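You operate a simulated robot arm through the tools that you are given. There is no shell and no other tool. Be economical: measure what you need, move in short steps, check, and stop when the job is done.

You are at the controls of a simulated robot arm. One attempt, no reset.

Task
Take the ream from the ink table top and leave it on the board there.

It is judged by the outcome, as a careful person would: the job done as asked, and still so three seconds after it is handed in. It fails if anything else is knocked over, pushed out of place, dropped, spilled or broken.

Robot
A 7-joint arm with a two-finger parallel gripper, fixed in place. Base frame: the origin is at the foot of the arm, x ahead of it, y to its left, z up; the work surface is at about z = 0. Units: m, degrees, N and s.
With the tool pointing down near the work surface it reaches from about 0.24 to 0.62 m from the base axis. Its first joint turns from -66.0 to 66.0 degrees. Payload 2.6 kg.
Tool frame: the origin (TCP) lies between the finger pads and is the grasp point; the fingertips stand 0.03 m ahead of it; z points along the fingers, y is the line along which they close. Largest opening 0.094 m; finger width 0.028, thickness 0.01; the body of the gripper, 0.05 by 0.096 m, starts 0.055 m behind the TCP.
Orientation is told as [roll, pitch, yaw] about the base's x, y, z axes, in that order, counted from this pose: with the fingers straight down and closing along the base's y, the tool's x points along the base's -x, its y along +y and its z along -z.

Tools
- The arm moves only by the tool apply_moves. Its argument "series" is text: rows parted by semicolons, each of 7 numbers parted by spaces: the shift along the tool's x, y, z in m, then the turn, a rotation vector about the tool's x, y, z in degrees, then the gripper command, from -1 (fully open) to 1 (shut), values between in proportion. In form: x y z wx wy wz claw; .... A call has 1 to 10 rows; each row shifts and turns the commanded pose from where the row before left it, along the tool's axes as they then stand. A row lasts 0.2 s, in which the tool goes at most 0.05 m and 8.6 degrees; a call with a longer step from one row to the next is refused whole, and so is a gripper value outside its range. A pose out of reach is approached as far as the arm can. The call stops where the force on the tool passes 40 N (or 10 N more than at its start, if that is more) or the arm is blocked; 0.2 s more then pass. Each finger travels about 0.072 m/s and halts on what it meets, pressing with about 42 N; the grip force reading is that of the motor and also rises with nothing between the fingers. The clock runs only during rows and for 0.2 s after the last one: add rows that do not move to give the fingers time. It gives the time, the measured TCP pose, the force on the tool (base axes), the opening and the grip force at its end, in the units of the frame above (readings bear some noise), and new pictures: "pictures" is both (left out), scene, wrist or none.
- Cameras (640 x 400 px; columns grow to the right, rows downward): "scene" is fixed at [0.0386, 0.451, 0.5427]; the picture's right is [-0.65, -0.76, 0.00], its down [-0.58, 0.50, -0.64] and it looks along [0.49, -0.42, -0.77] (base axes); focal length 279 px, centre (320, 200). "wrist" rides on the gripper at [0.076, 0.014, -0.103] in the tool frame; the picture's right is [-0.18, 0.98, 0.00], its down [-0.75, -0.14, -0.64] and it looks along [-0.63, -0.12, 0.77] (tool axes); focal length 243 px, centre (320, 200).
- pixel_to_xyz(camera, pixels): for up to 12 pixels [column, row] of the newest picture of that camera ("zoom" is the newest enlarged one), the place [x, y, z] in the base frame of the surface seen there, good to about 0.002 m. It takes no simulated time.
- enlarge(camera, box): a new picture of the part [left, top, right, bottom] of that camera's present view, enlarged. It takes no simulated time.
- close_job(): hands the job in; it is judged then, once.

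Keep the steps short. Do not move on a guess: measure, check each grasp and each placing, and mend mistakes. In all there are 60 turns and 170 pictures (those below and enlarged ones count). Leave the gripper open and the arm clear of the work at the hand-in unless told otherwise, and finish with a single line.

The tools are called after ">>>" as name(argument=value, ...) on one line, values as JSON. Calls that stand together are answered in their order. apply_moves: Moves the arm, as the interface text tells. Its arguments: {"type":"object","properties":{"series":{"type":"string"},"pictures":{"type":"string","enum":["both","scene","wrist","none"]}},"required":["series"]} The other tools are called the same way: pixel_to_xyz (camera, pixels) gives the place of the surface under pixels of a picture; enlarge (camera, box) takes an enlarged picture of a part of a camera's view; close_job () hands the job in.

At the start:

```text
time: 0.0
tool_pos: [0.3424, 0.0926, 0.2474]
orientation: [0.0, 0.0, 0.1]
ft_force: [0.0, 0.5, 0.1]
gripper_width: 0.0941
grip_force: 0.1
```

scene: 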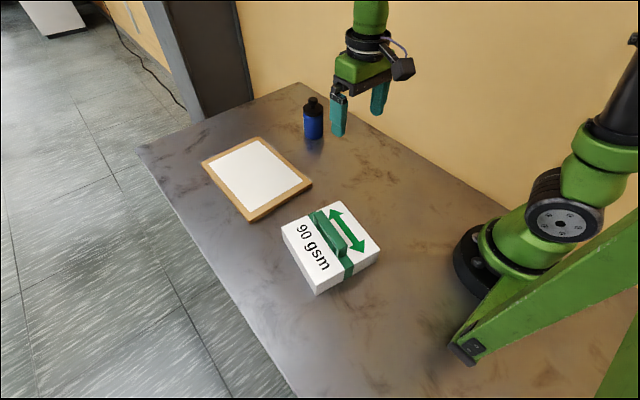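
wrist: 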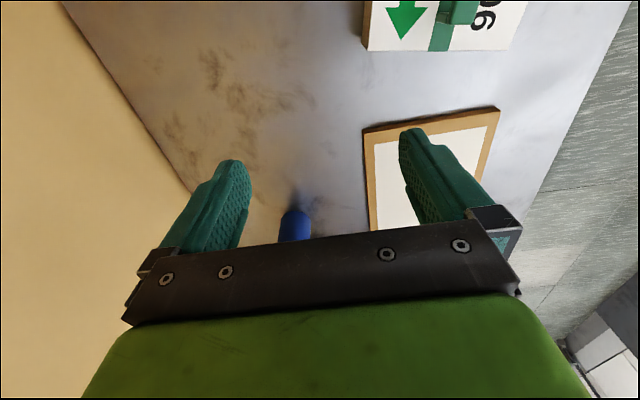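

I see the ream (white block "90 gsm" with a green band and raised handle) near scene (330,245), the board near (257,178) and a blue bottle near (313,120). First I'll look closer and measure.

>>> enlarge(camera="scene", box=[180, 80, 420, 310])

>>> pixel_to_xyz(camera="scene", pixels=[[283, 228], [336, 203], [379, 249], [317, 292], [313, 213], [341, 255], [203, 162], [255, 137], [311, 183], [249, 220], [257, 178], [313, 100]])

```text
1.74 times, centred on (300, 195) of scene
```

zoom: 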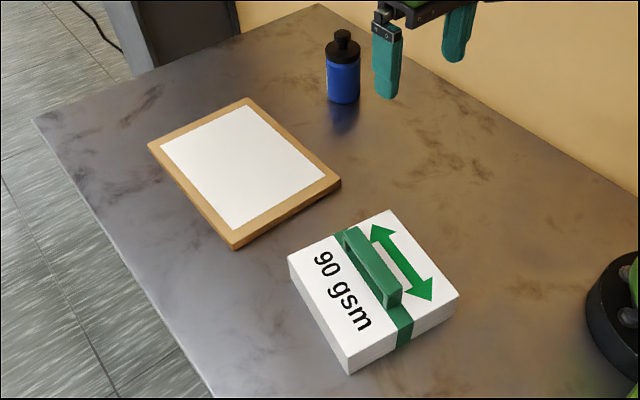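

```text
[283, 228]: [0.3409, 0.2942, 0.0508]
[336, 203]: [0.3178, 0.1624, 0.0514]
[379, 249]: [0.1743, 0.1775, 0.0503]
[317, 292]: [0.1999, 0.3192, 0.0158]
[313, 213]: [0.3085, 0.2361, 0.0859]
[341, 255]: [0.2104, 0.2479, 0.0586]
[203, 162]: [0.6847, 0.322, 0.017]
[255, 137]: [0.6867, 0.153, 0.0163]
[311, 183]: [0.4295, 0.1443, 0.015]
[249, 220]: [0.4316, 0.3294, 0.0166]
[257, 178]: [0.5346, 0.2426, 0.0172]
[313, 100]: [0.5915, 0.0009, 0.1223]
```

Ream top is at z≈0.05 and the handle rises to ~0.086, running roughly along x. The board spans x 0.43–0.685, y 0.15–0.325, with its top at 0.017. Now I'll measure the handle in detail from a zoom.

>>> enlarge(camera="scene", box=[280, 195, 385, 300])

```text
3.81 times, centred on (332, 248) of scene
```

zoom: 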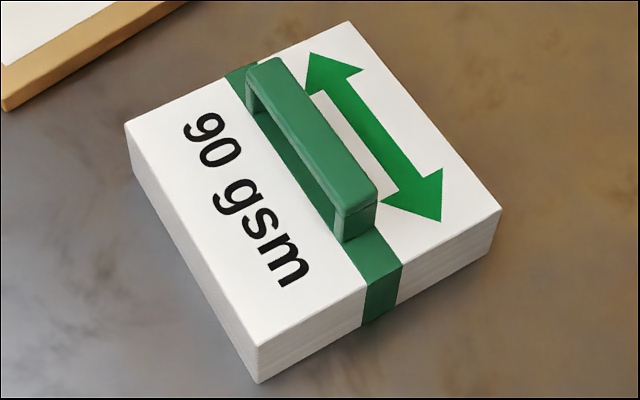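

It is a bridge handle with a bar on top. I'll measure the bar's ends and edges, and the ream corners.

>>> pixel_to_xyz(camera="zoom", pixels=[[250, 75], [277, 62], [340, 208], [373, 194], [312, 132], [292, 143], [355, 228], [128, 126], [348, 24], [498, 212], [258, 378], [258, 350]])

```text
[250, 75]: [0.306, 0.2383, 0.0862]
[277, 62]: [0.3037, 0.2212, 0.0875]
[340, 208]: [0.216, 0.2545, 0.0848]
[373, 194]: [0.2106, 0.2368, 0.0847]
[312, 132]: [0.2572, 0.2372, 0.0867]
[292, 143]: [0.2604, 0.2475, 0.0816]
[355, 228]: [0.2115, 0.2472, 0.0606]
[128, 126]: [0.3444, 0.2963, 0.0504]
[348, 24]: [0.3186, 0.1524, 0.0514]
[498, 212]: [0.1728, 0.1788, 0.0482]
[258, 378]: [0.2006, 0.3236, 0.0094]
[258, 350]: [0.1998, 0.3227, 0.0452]
```

The handle bar is centred at (0.259, 0.238), about 0.018 wide, top at z≈0.086, and its direction is about −10°. The ream is about 0.147 square. I'll move above it at the present height and turn the tool to yaw −10°.

>>> apply_moves(series="0.0167 0.0291 0 0 0 0 -1;0.0167 0.0291 0 0 0 0 -1;0.0167 0.0291 0 0 0 0 -1;0.0167 0.0291 0 0 0 0 -1;0.0167 0.0291 0 0 0 0 -1;0 0 0 0 0 5 -1;0 0 0 0 0 5.1 -1;0 0 0 0 0 0 -1")

```text
time: 1.8
tool_pos: [0.2593, 0.2384, 0.2462]
orientation: [0.1, 0.0, -10.3]
ft_force: [-0.1, -0.7, 0.9]
gripper_width: 0.0939
grip_force: 0.1
```

scene: 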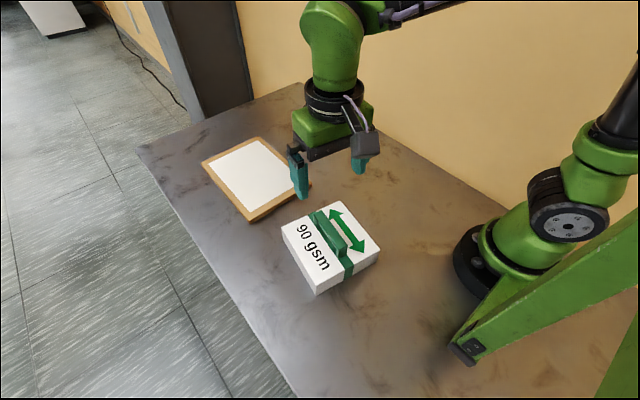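
wrist: 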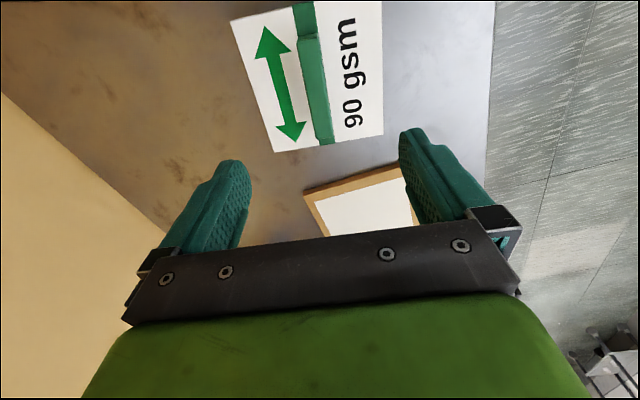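

The tool is above the handle at (0.259, 0.238), yaw −10.3°. I'll lower it partway to z≈0.126, so the fingertips stop above the handle, and check.

>>> apply_moves(series="0 0 0.03 0 0 0 -1;0 0 0.03 0 0 0 -1;0 0 0.03 0 0 0 -1;0 0 0.03 0 0 0 -1;0 0 0 0 0 0 -1")

```text
time: 3.0
tool_pos: [0.2603, 0.2377, 0.1263]
orientation: [-0.1, 0.0, -10.1]
ft_force: [0.1, -0.7, 0.8]
gripper_width: 0.0942
grip_force: 0.1
```

scene: 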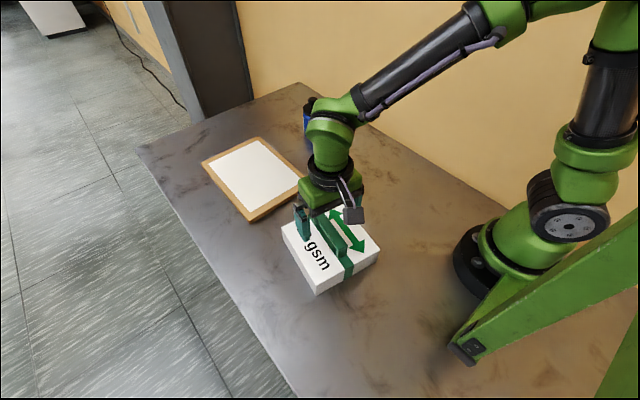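
wrist: 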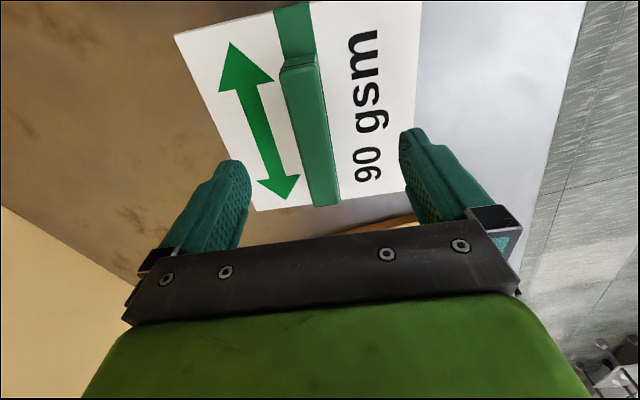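

The handle lies midway between the fingers. I'll go down 0.041 to z≈0.0855, leaving the fingertips about 4 mm above the ream top, then close.

>>> apply_moves(series="0 0 0.02 0 0 0 -1;0 0 0.015 0 0 0 -1;0 0 0.006 0 0 0 -1;0 0 0 0 0 0 -1;0 0 0 0 0 0 0.4;0 0 0 0 0 0 0.4;0 0 0 0 0 0 1;0 0 0 0 0 0 1;0 0 0 0 0 0 1")

```text
time: 5.0
tool_pos: [0.2592, 0.2381, 0.0856]
orientation: [0.0, 0.1, -10.2]
ft_force: [0.6, -0.9, -1.2]
gripper_width: 0.0263
grip_force: 41.9
```

scene: 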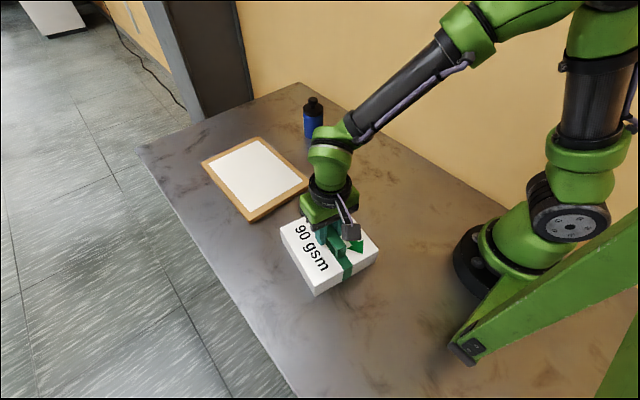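
wrist: 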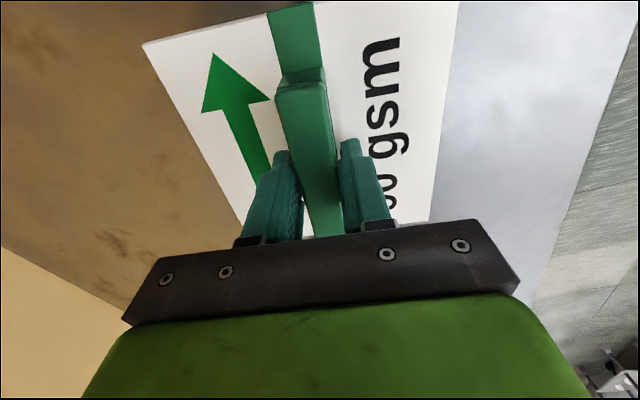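

Closed on something 0.026 wide with 42 N. That is wider than I measured, so I'll hold briefly to see whether it has settled and look closely.

>>> apply_moves(series="0 0 0 0 0 0 1;0 0 0 0 0 0 1", pictures="none")

>>> enlarge(camera="wrist", box=[220, 60, 420, 250])

>>> enlarge(camera="scene", box=[270, 180, 390, 300])

```text
time: 5.6
tool_pos: [0.2599, 0.2379, 0.0867]
orientation: [0.0, 0.0, -10.1]
ft_force: [0.8, -1.0, -0.3]
gripper_width: 0.0264
grip_force: 41.9
```

```text
2.11 times, centred on (320, 155) of wrist
```

zoom: 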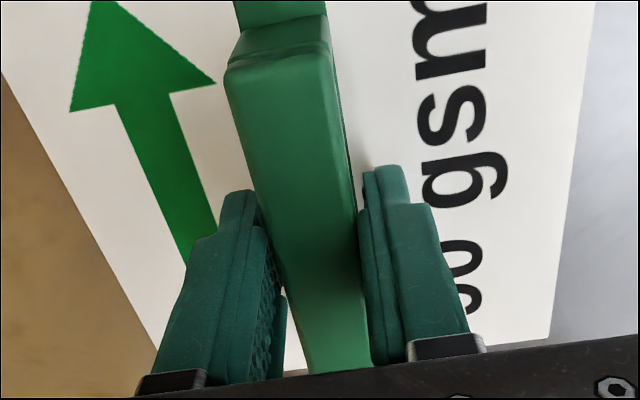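

```text
3.33 times, centred on (330, 240) of scene
```

zoom: 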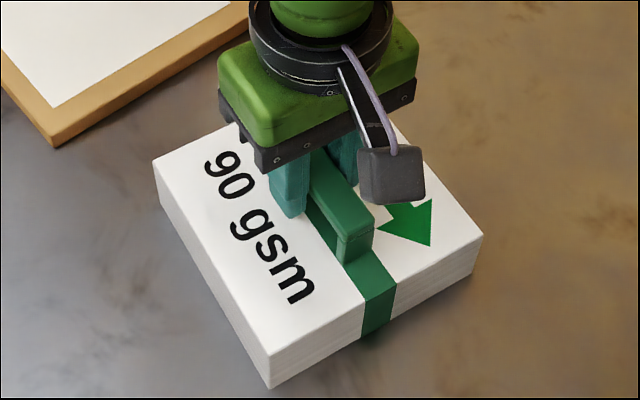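

The grip is stable, with a finger on each side of the bar. I'll make a small slow lift of 0.03 to test the hold and weight.

>>> apply_moves(series="0 0 -0.005 0 0 0 1;0 0 -0.01 0 0 0 1;0 0 -0.015 0 0 0 1;0 0 0 0 0 0 1;0 0 0 0 0 0 1")

```text
time: 6.8
tool_pos: [0.2593, 0.2378, 0.1156]
orientation: [0.0, 0.0, -10.1]
ft_force: [-0.6, 0.3, 0.5]
gripper_width: 0.0216
grip_force: 42.3
```

scene: 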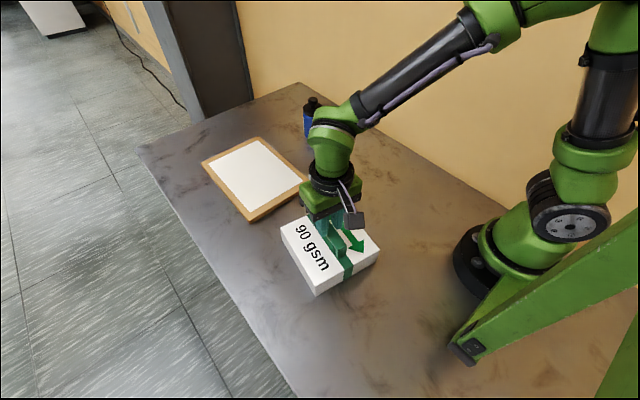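
wrist: 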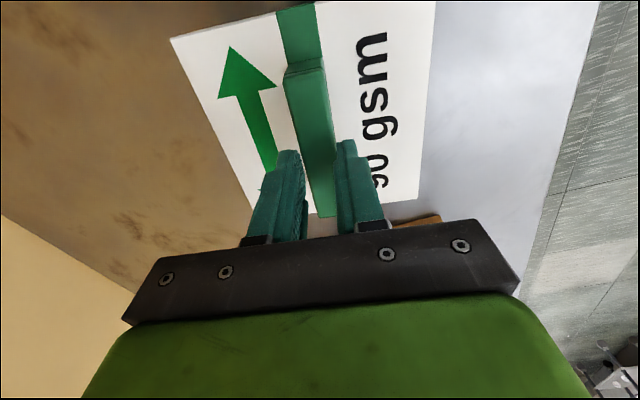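

The force reads no weight and the opening fell to 0.0216. The ream stayed on the table and the fingers slid up the bar. Before retrying I'll look closely at the handle's profile.

>>> enlarge(camera="scene", box=[290, 195, 370, 275])

>>> enlarge(camera="wrist", box=[220, 40, 420, 230])

```text
5.00 times, centred on (330, 235) of scene
```

zoom: 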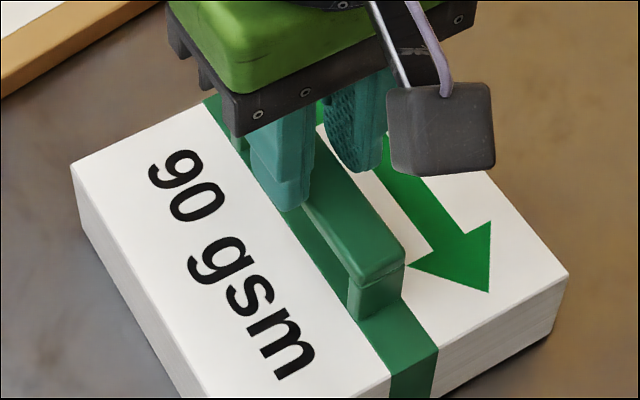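

```text
2.11 times, centred on (320, 135) of wrist
```

zoom: 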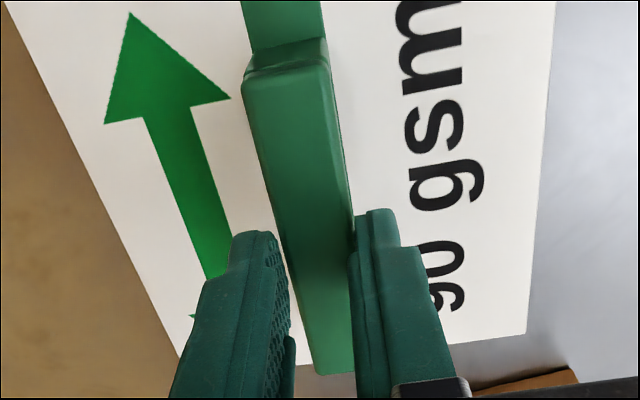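

I'll open the fingers, rise and measure the handle's cross-section and the gap beneath the bar.

>>> apply_moves(series="0 0 0 0 0 0 -1;0 0 0 0 0 0 -1;0 0 0 0 0 0 -1;0 0 -0.03 0 0 0 -1;0 0 -0.03 0 0 0 -1;0 0 -0.03 0 0 0 -1;0 0 0 0 0 0 -1")

>>> enlarge(camera="scene", box=[300, 200, 360, 265])

```text
time: 8.4
tool_pos: [0.2607, 0.2383, 0.2058]
orientation: [-0.1, 0.0, -10.1]
ft_force: [-0.7, 0.5, 0.4]
gripper_width: 0.0939
grip_force: 0.0
```

scene: 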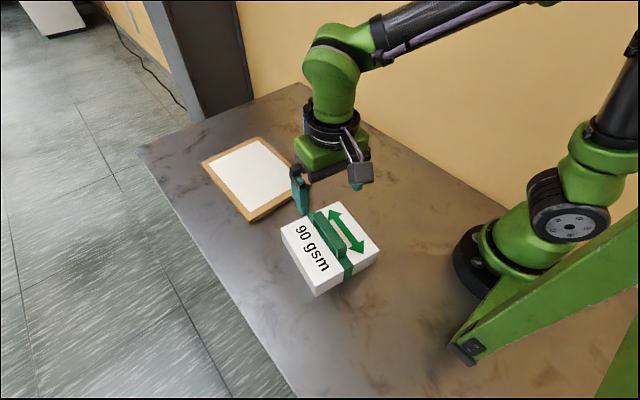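
wrist: 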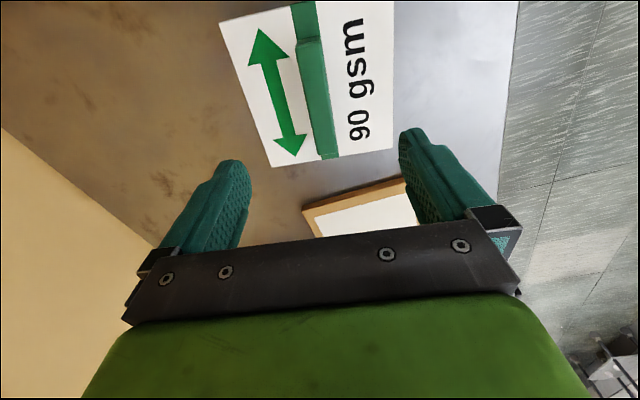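

```text
6.15 times, centred on (330, 232) of scene
```

zoom: 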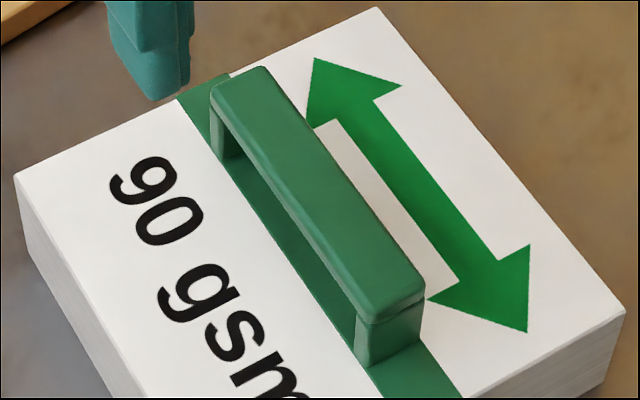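

>>> pixel_to_xyz(camera="zoom", pixels=[[270, 190], [283, 184], [300, 170], [318, 160], [328, 152], [275, 203], [283, 213], [268, 212], [362, 345], [420, 325], [365, 365], [368, 318]])

>>> pixel_to_xyz(camera="zoom", pixels=[[300, 237], [310, 245], [320, 252], [330, 250], [340, 235], [355, 225], [370, 215], [382, 206], [216, 120], [222, 150], [330, 275], [425, 300]])

```text
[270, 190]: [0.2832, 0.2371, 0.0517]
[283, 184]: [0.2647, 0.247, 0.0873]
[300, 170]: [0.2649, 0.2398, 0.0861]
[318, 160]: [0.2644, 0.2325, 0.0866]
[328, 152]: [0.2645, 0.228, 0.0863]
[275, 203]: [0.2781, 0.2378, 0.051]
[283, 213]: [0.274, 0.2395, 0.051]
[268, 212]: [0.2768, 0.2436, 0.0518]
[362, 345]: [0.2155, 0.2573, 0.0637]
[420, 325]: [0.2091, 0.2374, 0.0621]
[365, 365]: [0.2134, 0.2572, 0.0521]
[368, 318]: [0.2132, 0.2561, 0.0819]
```

```text
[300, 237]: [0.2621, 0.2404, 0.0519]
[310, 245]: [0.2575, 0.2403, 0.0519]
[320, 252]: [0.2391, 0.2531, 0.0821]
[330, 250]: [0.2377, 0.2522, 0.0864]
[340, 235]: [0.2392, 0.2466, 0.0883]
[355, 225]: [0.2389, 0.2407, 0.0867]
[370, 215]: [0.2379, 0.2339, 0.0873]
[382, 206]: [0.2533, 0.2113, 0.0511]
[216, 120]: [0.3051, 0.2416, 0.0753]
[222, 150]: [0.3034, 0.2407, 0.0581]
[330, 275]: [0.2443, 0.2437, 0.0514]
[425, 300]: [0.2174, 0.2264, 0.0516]
```

The bar is about 0.021 wide, spanning z≈0.075–0.087, and the gap below it goes down to the ream top at 0.051. The ream has not moved. I'll regrip with the fingers a little higher (TCP z≈0.097, tips 0.067). Then I'll lift in very small steps while reading force and opening, to learn why it slipped.

>>> apply_moves(series="0 0 0.04 0 0 0 -1;0 0 0.04 0 0 0 -1;0 0 0.02 0 0 0 -1;0 0 0.009 0 0 0 -1;0 0 0 0 0 0 0.3;0 0 0 0 0 0 0.3;0 0 0 0 0 0 1;0 0 0 0 0 0 1;0 0 0 0 0 0 1")

>>> apply_moves(series="0 0 -0.002 0 0 0 1;0 0 0 0 0 0 1", pictures="none")

>>> apply_moves(series="0 0 -0.002 0 0 0 1;0 0 0 0 0 0 1", pictures="none")

>>> apply_moves(series="0 0 -0.003 0 0 0 1;0 0 0 0 0 0 1", pictures="wrist")

```text
time: 10.4
tool_pos: [0.2596, 0.2379, 0.0955]
orientation: [0.0, 0.0, -10.0]
ft_force: [1.4, 1.8, 0.6]
gripper_width: 0.0216
grip_force: 41.7
```

scene: 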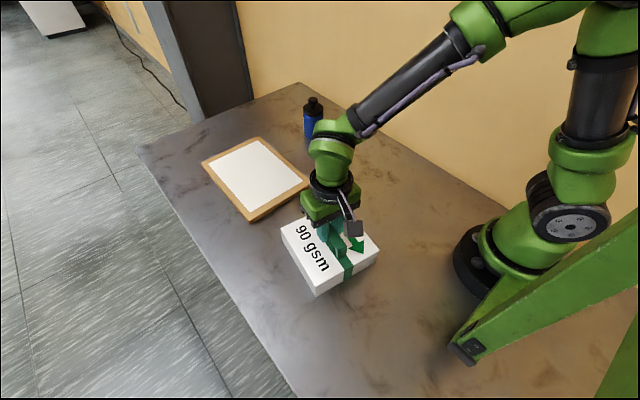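
wrist: 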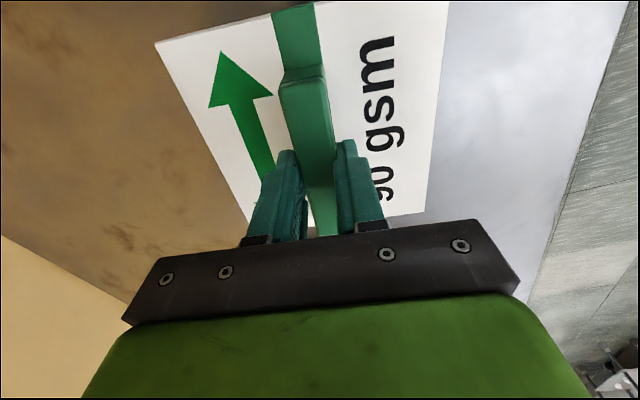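

```text
time: 11.0
tool_pos: [0.2583, 0.236, 0.0985]
orientation: [0.0, 0.1, -10.0]
ft_force: [0.1, -0.7, -7.2]
gripper_width: 0.0219
grip_force: 42.0
```

```text
time: 11.6
tool_pos: [0.2591, 0.2371, 0.1024]
orientation: [-0.1, 0.0, -10.0]
ft_force: [0.2, 0.9, -7.4]
gripper_width: 0.0216
grip_force: 41.9
```

```text
time: 12.2
tool_pos: [0.2588, 0.2374, 0.1043]
orientation: [0.0, 0.0, -10.1]
ft_force: [-0.3, -0.8, -7.5]
gripper_width: 0.0215
grip_force: 42.3
```

wrist: 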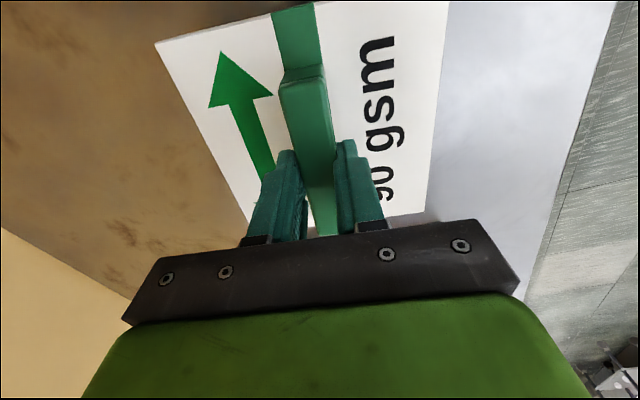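

Now the force holds a steady 7.4 N and the ream keeps its place in the wrist view, so the ream (about 0.75 kg) is hanging. I'll lift 0.06 slowly and verify.

>>> apply_moves(series="0 0 -0.005 0 0 0 1;0 0 -0.01 0 0 0 1;0 0 -0.01 0 0 0 1;0 0 -0.01 0 0 0 1;0 0 -0.01 0 0 0 1;0 0 -0.01 0 0 0 1;0 0 -0.005 0 0 0 1;0 0 0 0 0 0 1")

```text
time: 14.0
tool_pos: [0.2593, 0.2379, 0.1641]
orientation: [0.0, 0.0, -10.1]
ft_force: [-0.5, -0.6, -8.0]
gripper_width: 0.0217
grip_force: 42.6
```

scene: 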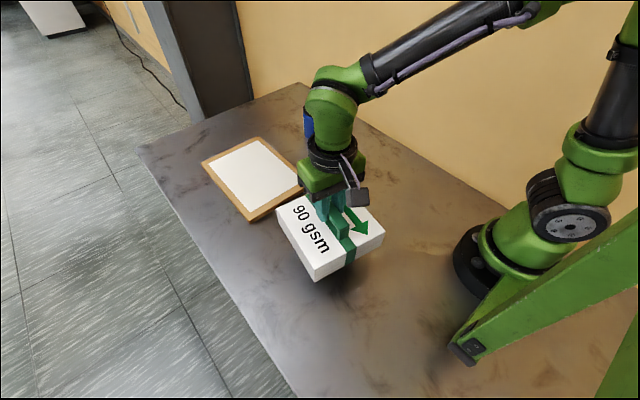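
wrist: 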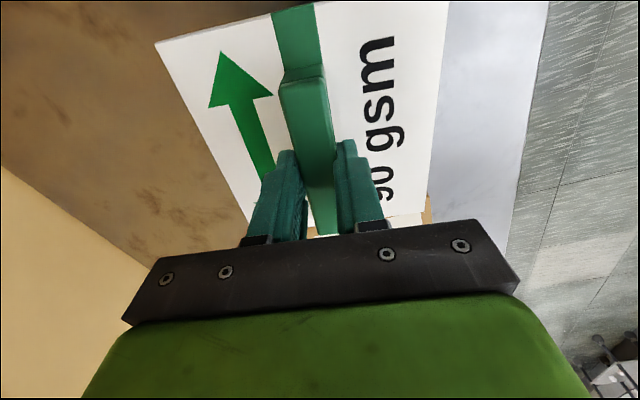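

The ream hangs level and is clear of the table. Next I'll turn back to yaw 0, in line with the board, and carry it toward +x in short steps.

>>> apply_moves(series="0 0 0 0 0 -4 1;0 0 0 0 0 -4 1;0 0 0 0 0 -2 1;-0.015 0 0 0 0 0 1;-0.025 0 0 0 0 0 1;-0.025 0 0 0 0 0 1;-0.025 0 0 0 0 0 1;-0.025 0 0 0 0 0 1;-0.025 0 0 0 0 0 1;-0.015 0 0 0 0 0 1")

```text
time: 16.2
tool_pos: [0.4151, 0.2373, 0.1647]
orientation: [0.0, 0.1, -0.1]
ft_force: [1.0, -0.3, -7.8]
gripper_width: 0.0215
grip_force: 42.4
```

scene: 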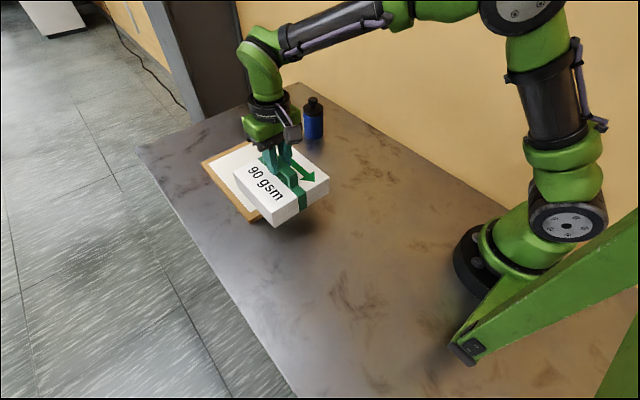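
wrist: 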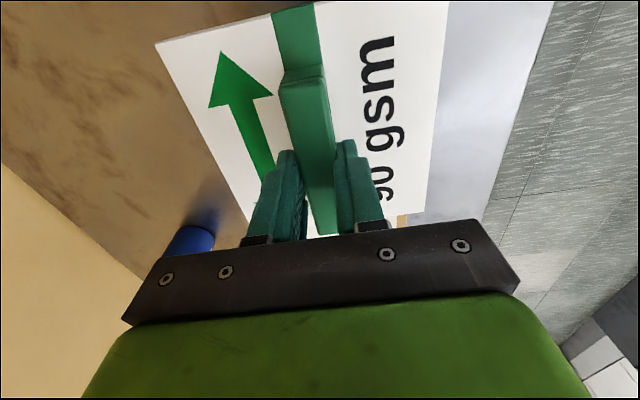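

The hold is steady. I have 0.125 more to go in +x, to x≈0.54, at the same height.

>>> apply_moves(series="-0.015 0 0 0 0 0 1;-0.025 0 0 0 0 0 1;-0.025 0 0 0 0 0 1;-0.025 0 0 0 0 0 1;-0.02 0 0 0 0 0 1;-0.015 0 0 0 0 0 1;0 0 0 0 0 0 1;0 0 0 0 0 0 1")

>>> enlarge(camera="scene", box=[180, 90, 340, 240])

```text
time: 18.0
tool_pos: [0.5385, 0.2376, 0.1655]
orientation: [0.0, 0.0, -0.1]
ft_force: [-0.4, 0.4, -8.2]
gripper_width: 0.0215
grip_force: 41.8
```

scene: 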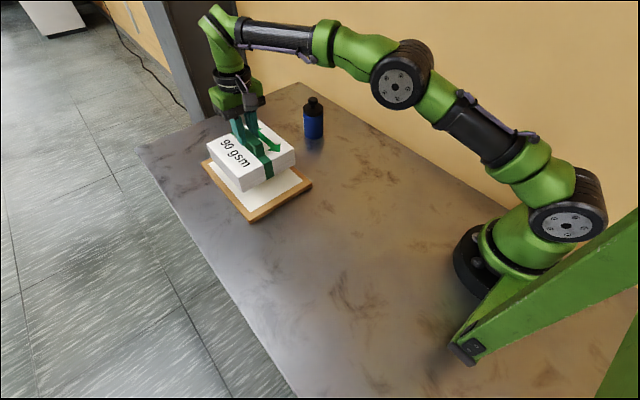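
wrist: 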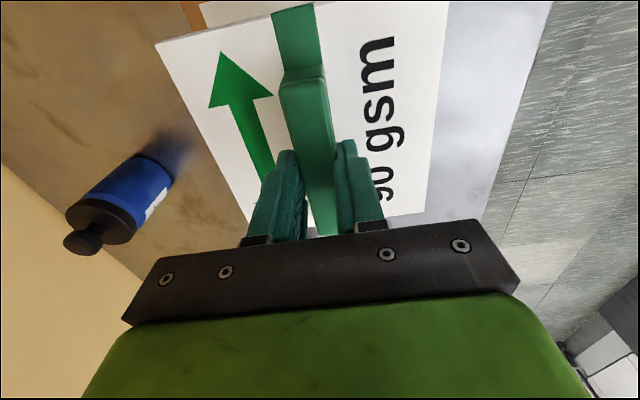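

```text
2.67 times, centred on (260, 165) of scene
```

zoom: 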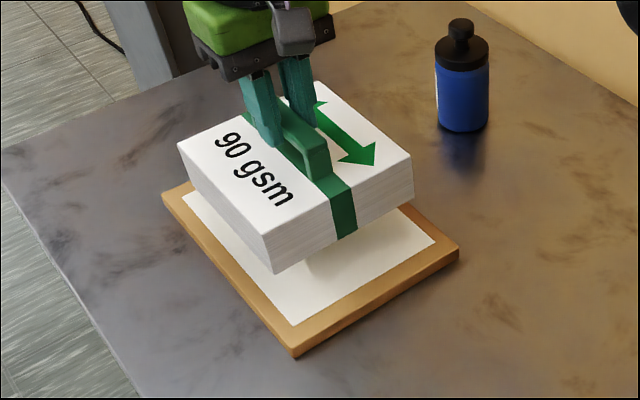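

The ream hangs over the board. I'll measure the ream's top corners and the visible board edges to confirm it fits.

>>> pixel_to_xyz(camera="zoom", pixels=[[180, 146], [265, 234], [410, 157], [275, 271], [413, 195], [165, 196], [296, 344], [457, 251], [228, 268]])

```text
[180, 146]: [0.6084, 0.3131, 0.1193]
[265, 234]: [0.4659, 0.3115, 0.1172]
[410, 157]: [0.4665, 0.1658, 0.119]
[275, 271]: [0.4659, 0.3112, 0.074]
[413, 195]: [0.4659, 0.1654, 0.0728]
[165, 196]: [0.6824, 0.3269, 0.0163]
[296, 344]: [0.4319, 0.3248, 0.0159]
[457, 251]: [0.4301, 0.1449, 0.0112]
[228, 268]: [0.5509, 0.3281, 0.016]
```

The ream footprint is x 0.466–0.610, y 0.165–0.312, well inside the board (x 0.431–0.685, y 0.147–0.328). I'll lower 0.045 first, which should leave about 6 mm.

>>> apply_moves(series="0 0 0.01 0 0 0 1;0 0 0.01 0 0 0 1;0 0 0.01 0 0 0 1;0 0 0.01 0 0 0 1;0 0 0.005 0 0 0 1;0 0 0 0 0 0 1", pictures="scene")

>>> apply_moves(series="0 0 0.002 0 0 0 1;0 0 0.002 0 0 0 1;0 0 0 0 0 0 1", pictures="none")

```text
time: 19.4
tool_pos: [0.5391, 0.2371, 0.1192]
orientation: [0.0, 0.0, -0.1]
ft_force: [-0.4, -0.2, -8.1]
gripper_width: 0.0219
grip_force: 41.7
```

scene: 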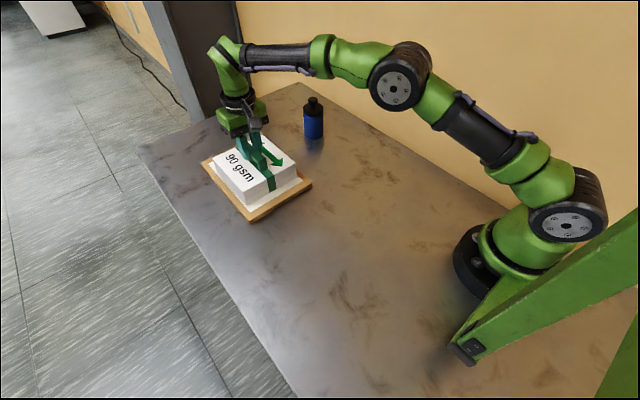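

```text
time: 20.2
tool_pos: [0.5404, 0.236, 0.1144]
orientation: [0.1, 0.1, 0.0]
ft_force: [1.0, 0.4, -9.0]
gripper_width: 0.0217
grip_force: 42.0
```

The full weight is still on the tool (−9 N), so the ream is not yet down. I'll lower it by single millimetres while watching the force.

>>> apply_moves(series="0 0 0.001 0 0 0 1;0 0 0.001 0 0 0 1;0 0 0 0 0 0 1", pictures="none")

```text
time: 21.0
tool_pos: [0.5395, 0.2387, 0.1135]
orientation: [0.0, 0.0, -0.1]
ft_force: [-0.5, 0.7, -8.5]
gripper_width: 0.0218
grip_force: 42.1
```

>>> apply_moves(series="0 0 0.001 0 0 0 1;0 0 0 0 0 0 1", pictures="none")

```text
time: 21.6
tool_pos: [0.5404, 0.2369, 0.113]
orientation: [0.1, 0.1, -0.2]
ft_force: [-4.4, -3.4, 5.1]
gripper_width: 0.0216
grip_force: 41.9
```

The force swung from −8.5 to +5 N, so the ream is resting on the board. I'll open the fingers in place and take a picture.

>>> apply_moves(series="0 0 0 0 0 0 0.3;0 0 0 0 0 0 0;0 0 0 0 0 0 -0.5;0 0 0 0 0 0 -1;0 0 0 0 0 0 -1")

```text
time: 22.8
tool_pos: [0.5407, 0.2369, 0.1115]
orientation: [0.1, 0.0, -0.1]
ft_force: [-1.2, 0.8, -0.7]
gripper_width: 0.0941
grip_force: 0.0
```

scene: 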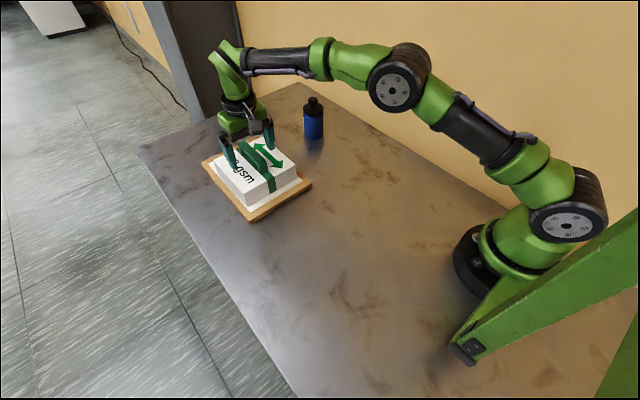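
wrist: 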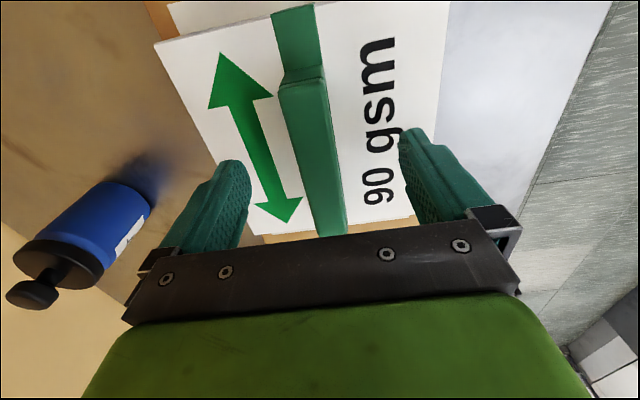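

The fingers are open and clear of the bar, and the ream sits on the board. I'll go straight up and then back off toward the base.

>>> apply_moves(series="0 0 -0.02 0 0 0 -1;0 0 -0.03 0 0 0 -1;0 0 -0.03 0 0 0 -1;0 0 -0.03 0 0 0 -1;0.03 0 -0.02 0 0 0 -1;0.04 0 0 0 0 0 -1;0.04 0 0 0 0 0 -1;0.04 0 0 0 0 0 -1;0.04 0 0 0 0 0 -1;0 0 0 0 0 0 -1")

>>> enlarge(camera="scene", box=[180, 90, 340, 240])

```text
time: 25.0
tool_pos: [0.347, 0.2394, 0.2416]
orientation: [-0.1, 0.0, -0.1]
ft_force: [0.4, 0.1, 0.9]
gripper_width: 0.094
grip_force: 0.1
out of reach, approached as far as the arm can: row 4
```

scene: 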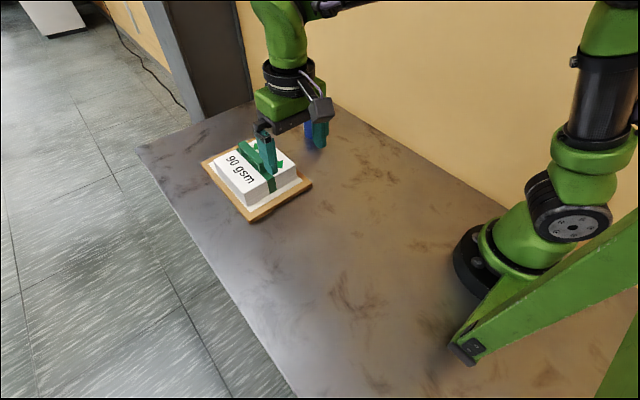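
wrist: 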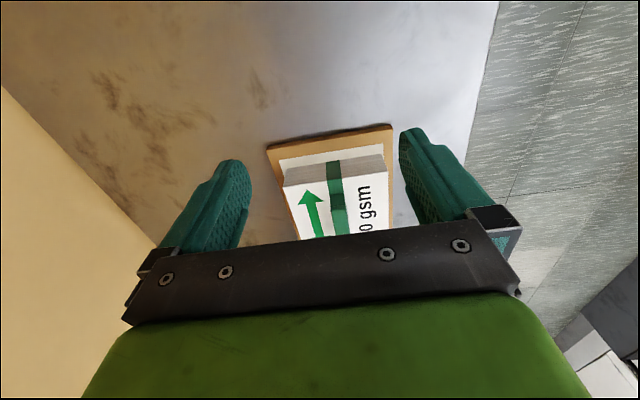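

```text
2.67 times, centred on (260, 165) of scene
```

zoom: 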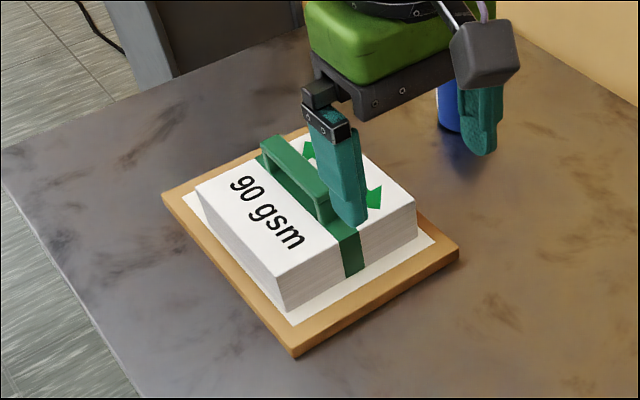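

The ream sits flat and well inside the board. The board has not moved, the bottle is standing, and the gripper is open and clear. I'm handing it in.

>>> close_job()

```text
The job is handed in.
```

The ream is resting flat on the board, nothing else was moved, and the gripper is open with the arm clear; the first grip slipped off the handle without lifting the ream, and a higher grip held.
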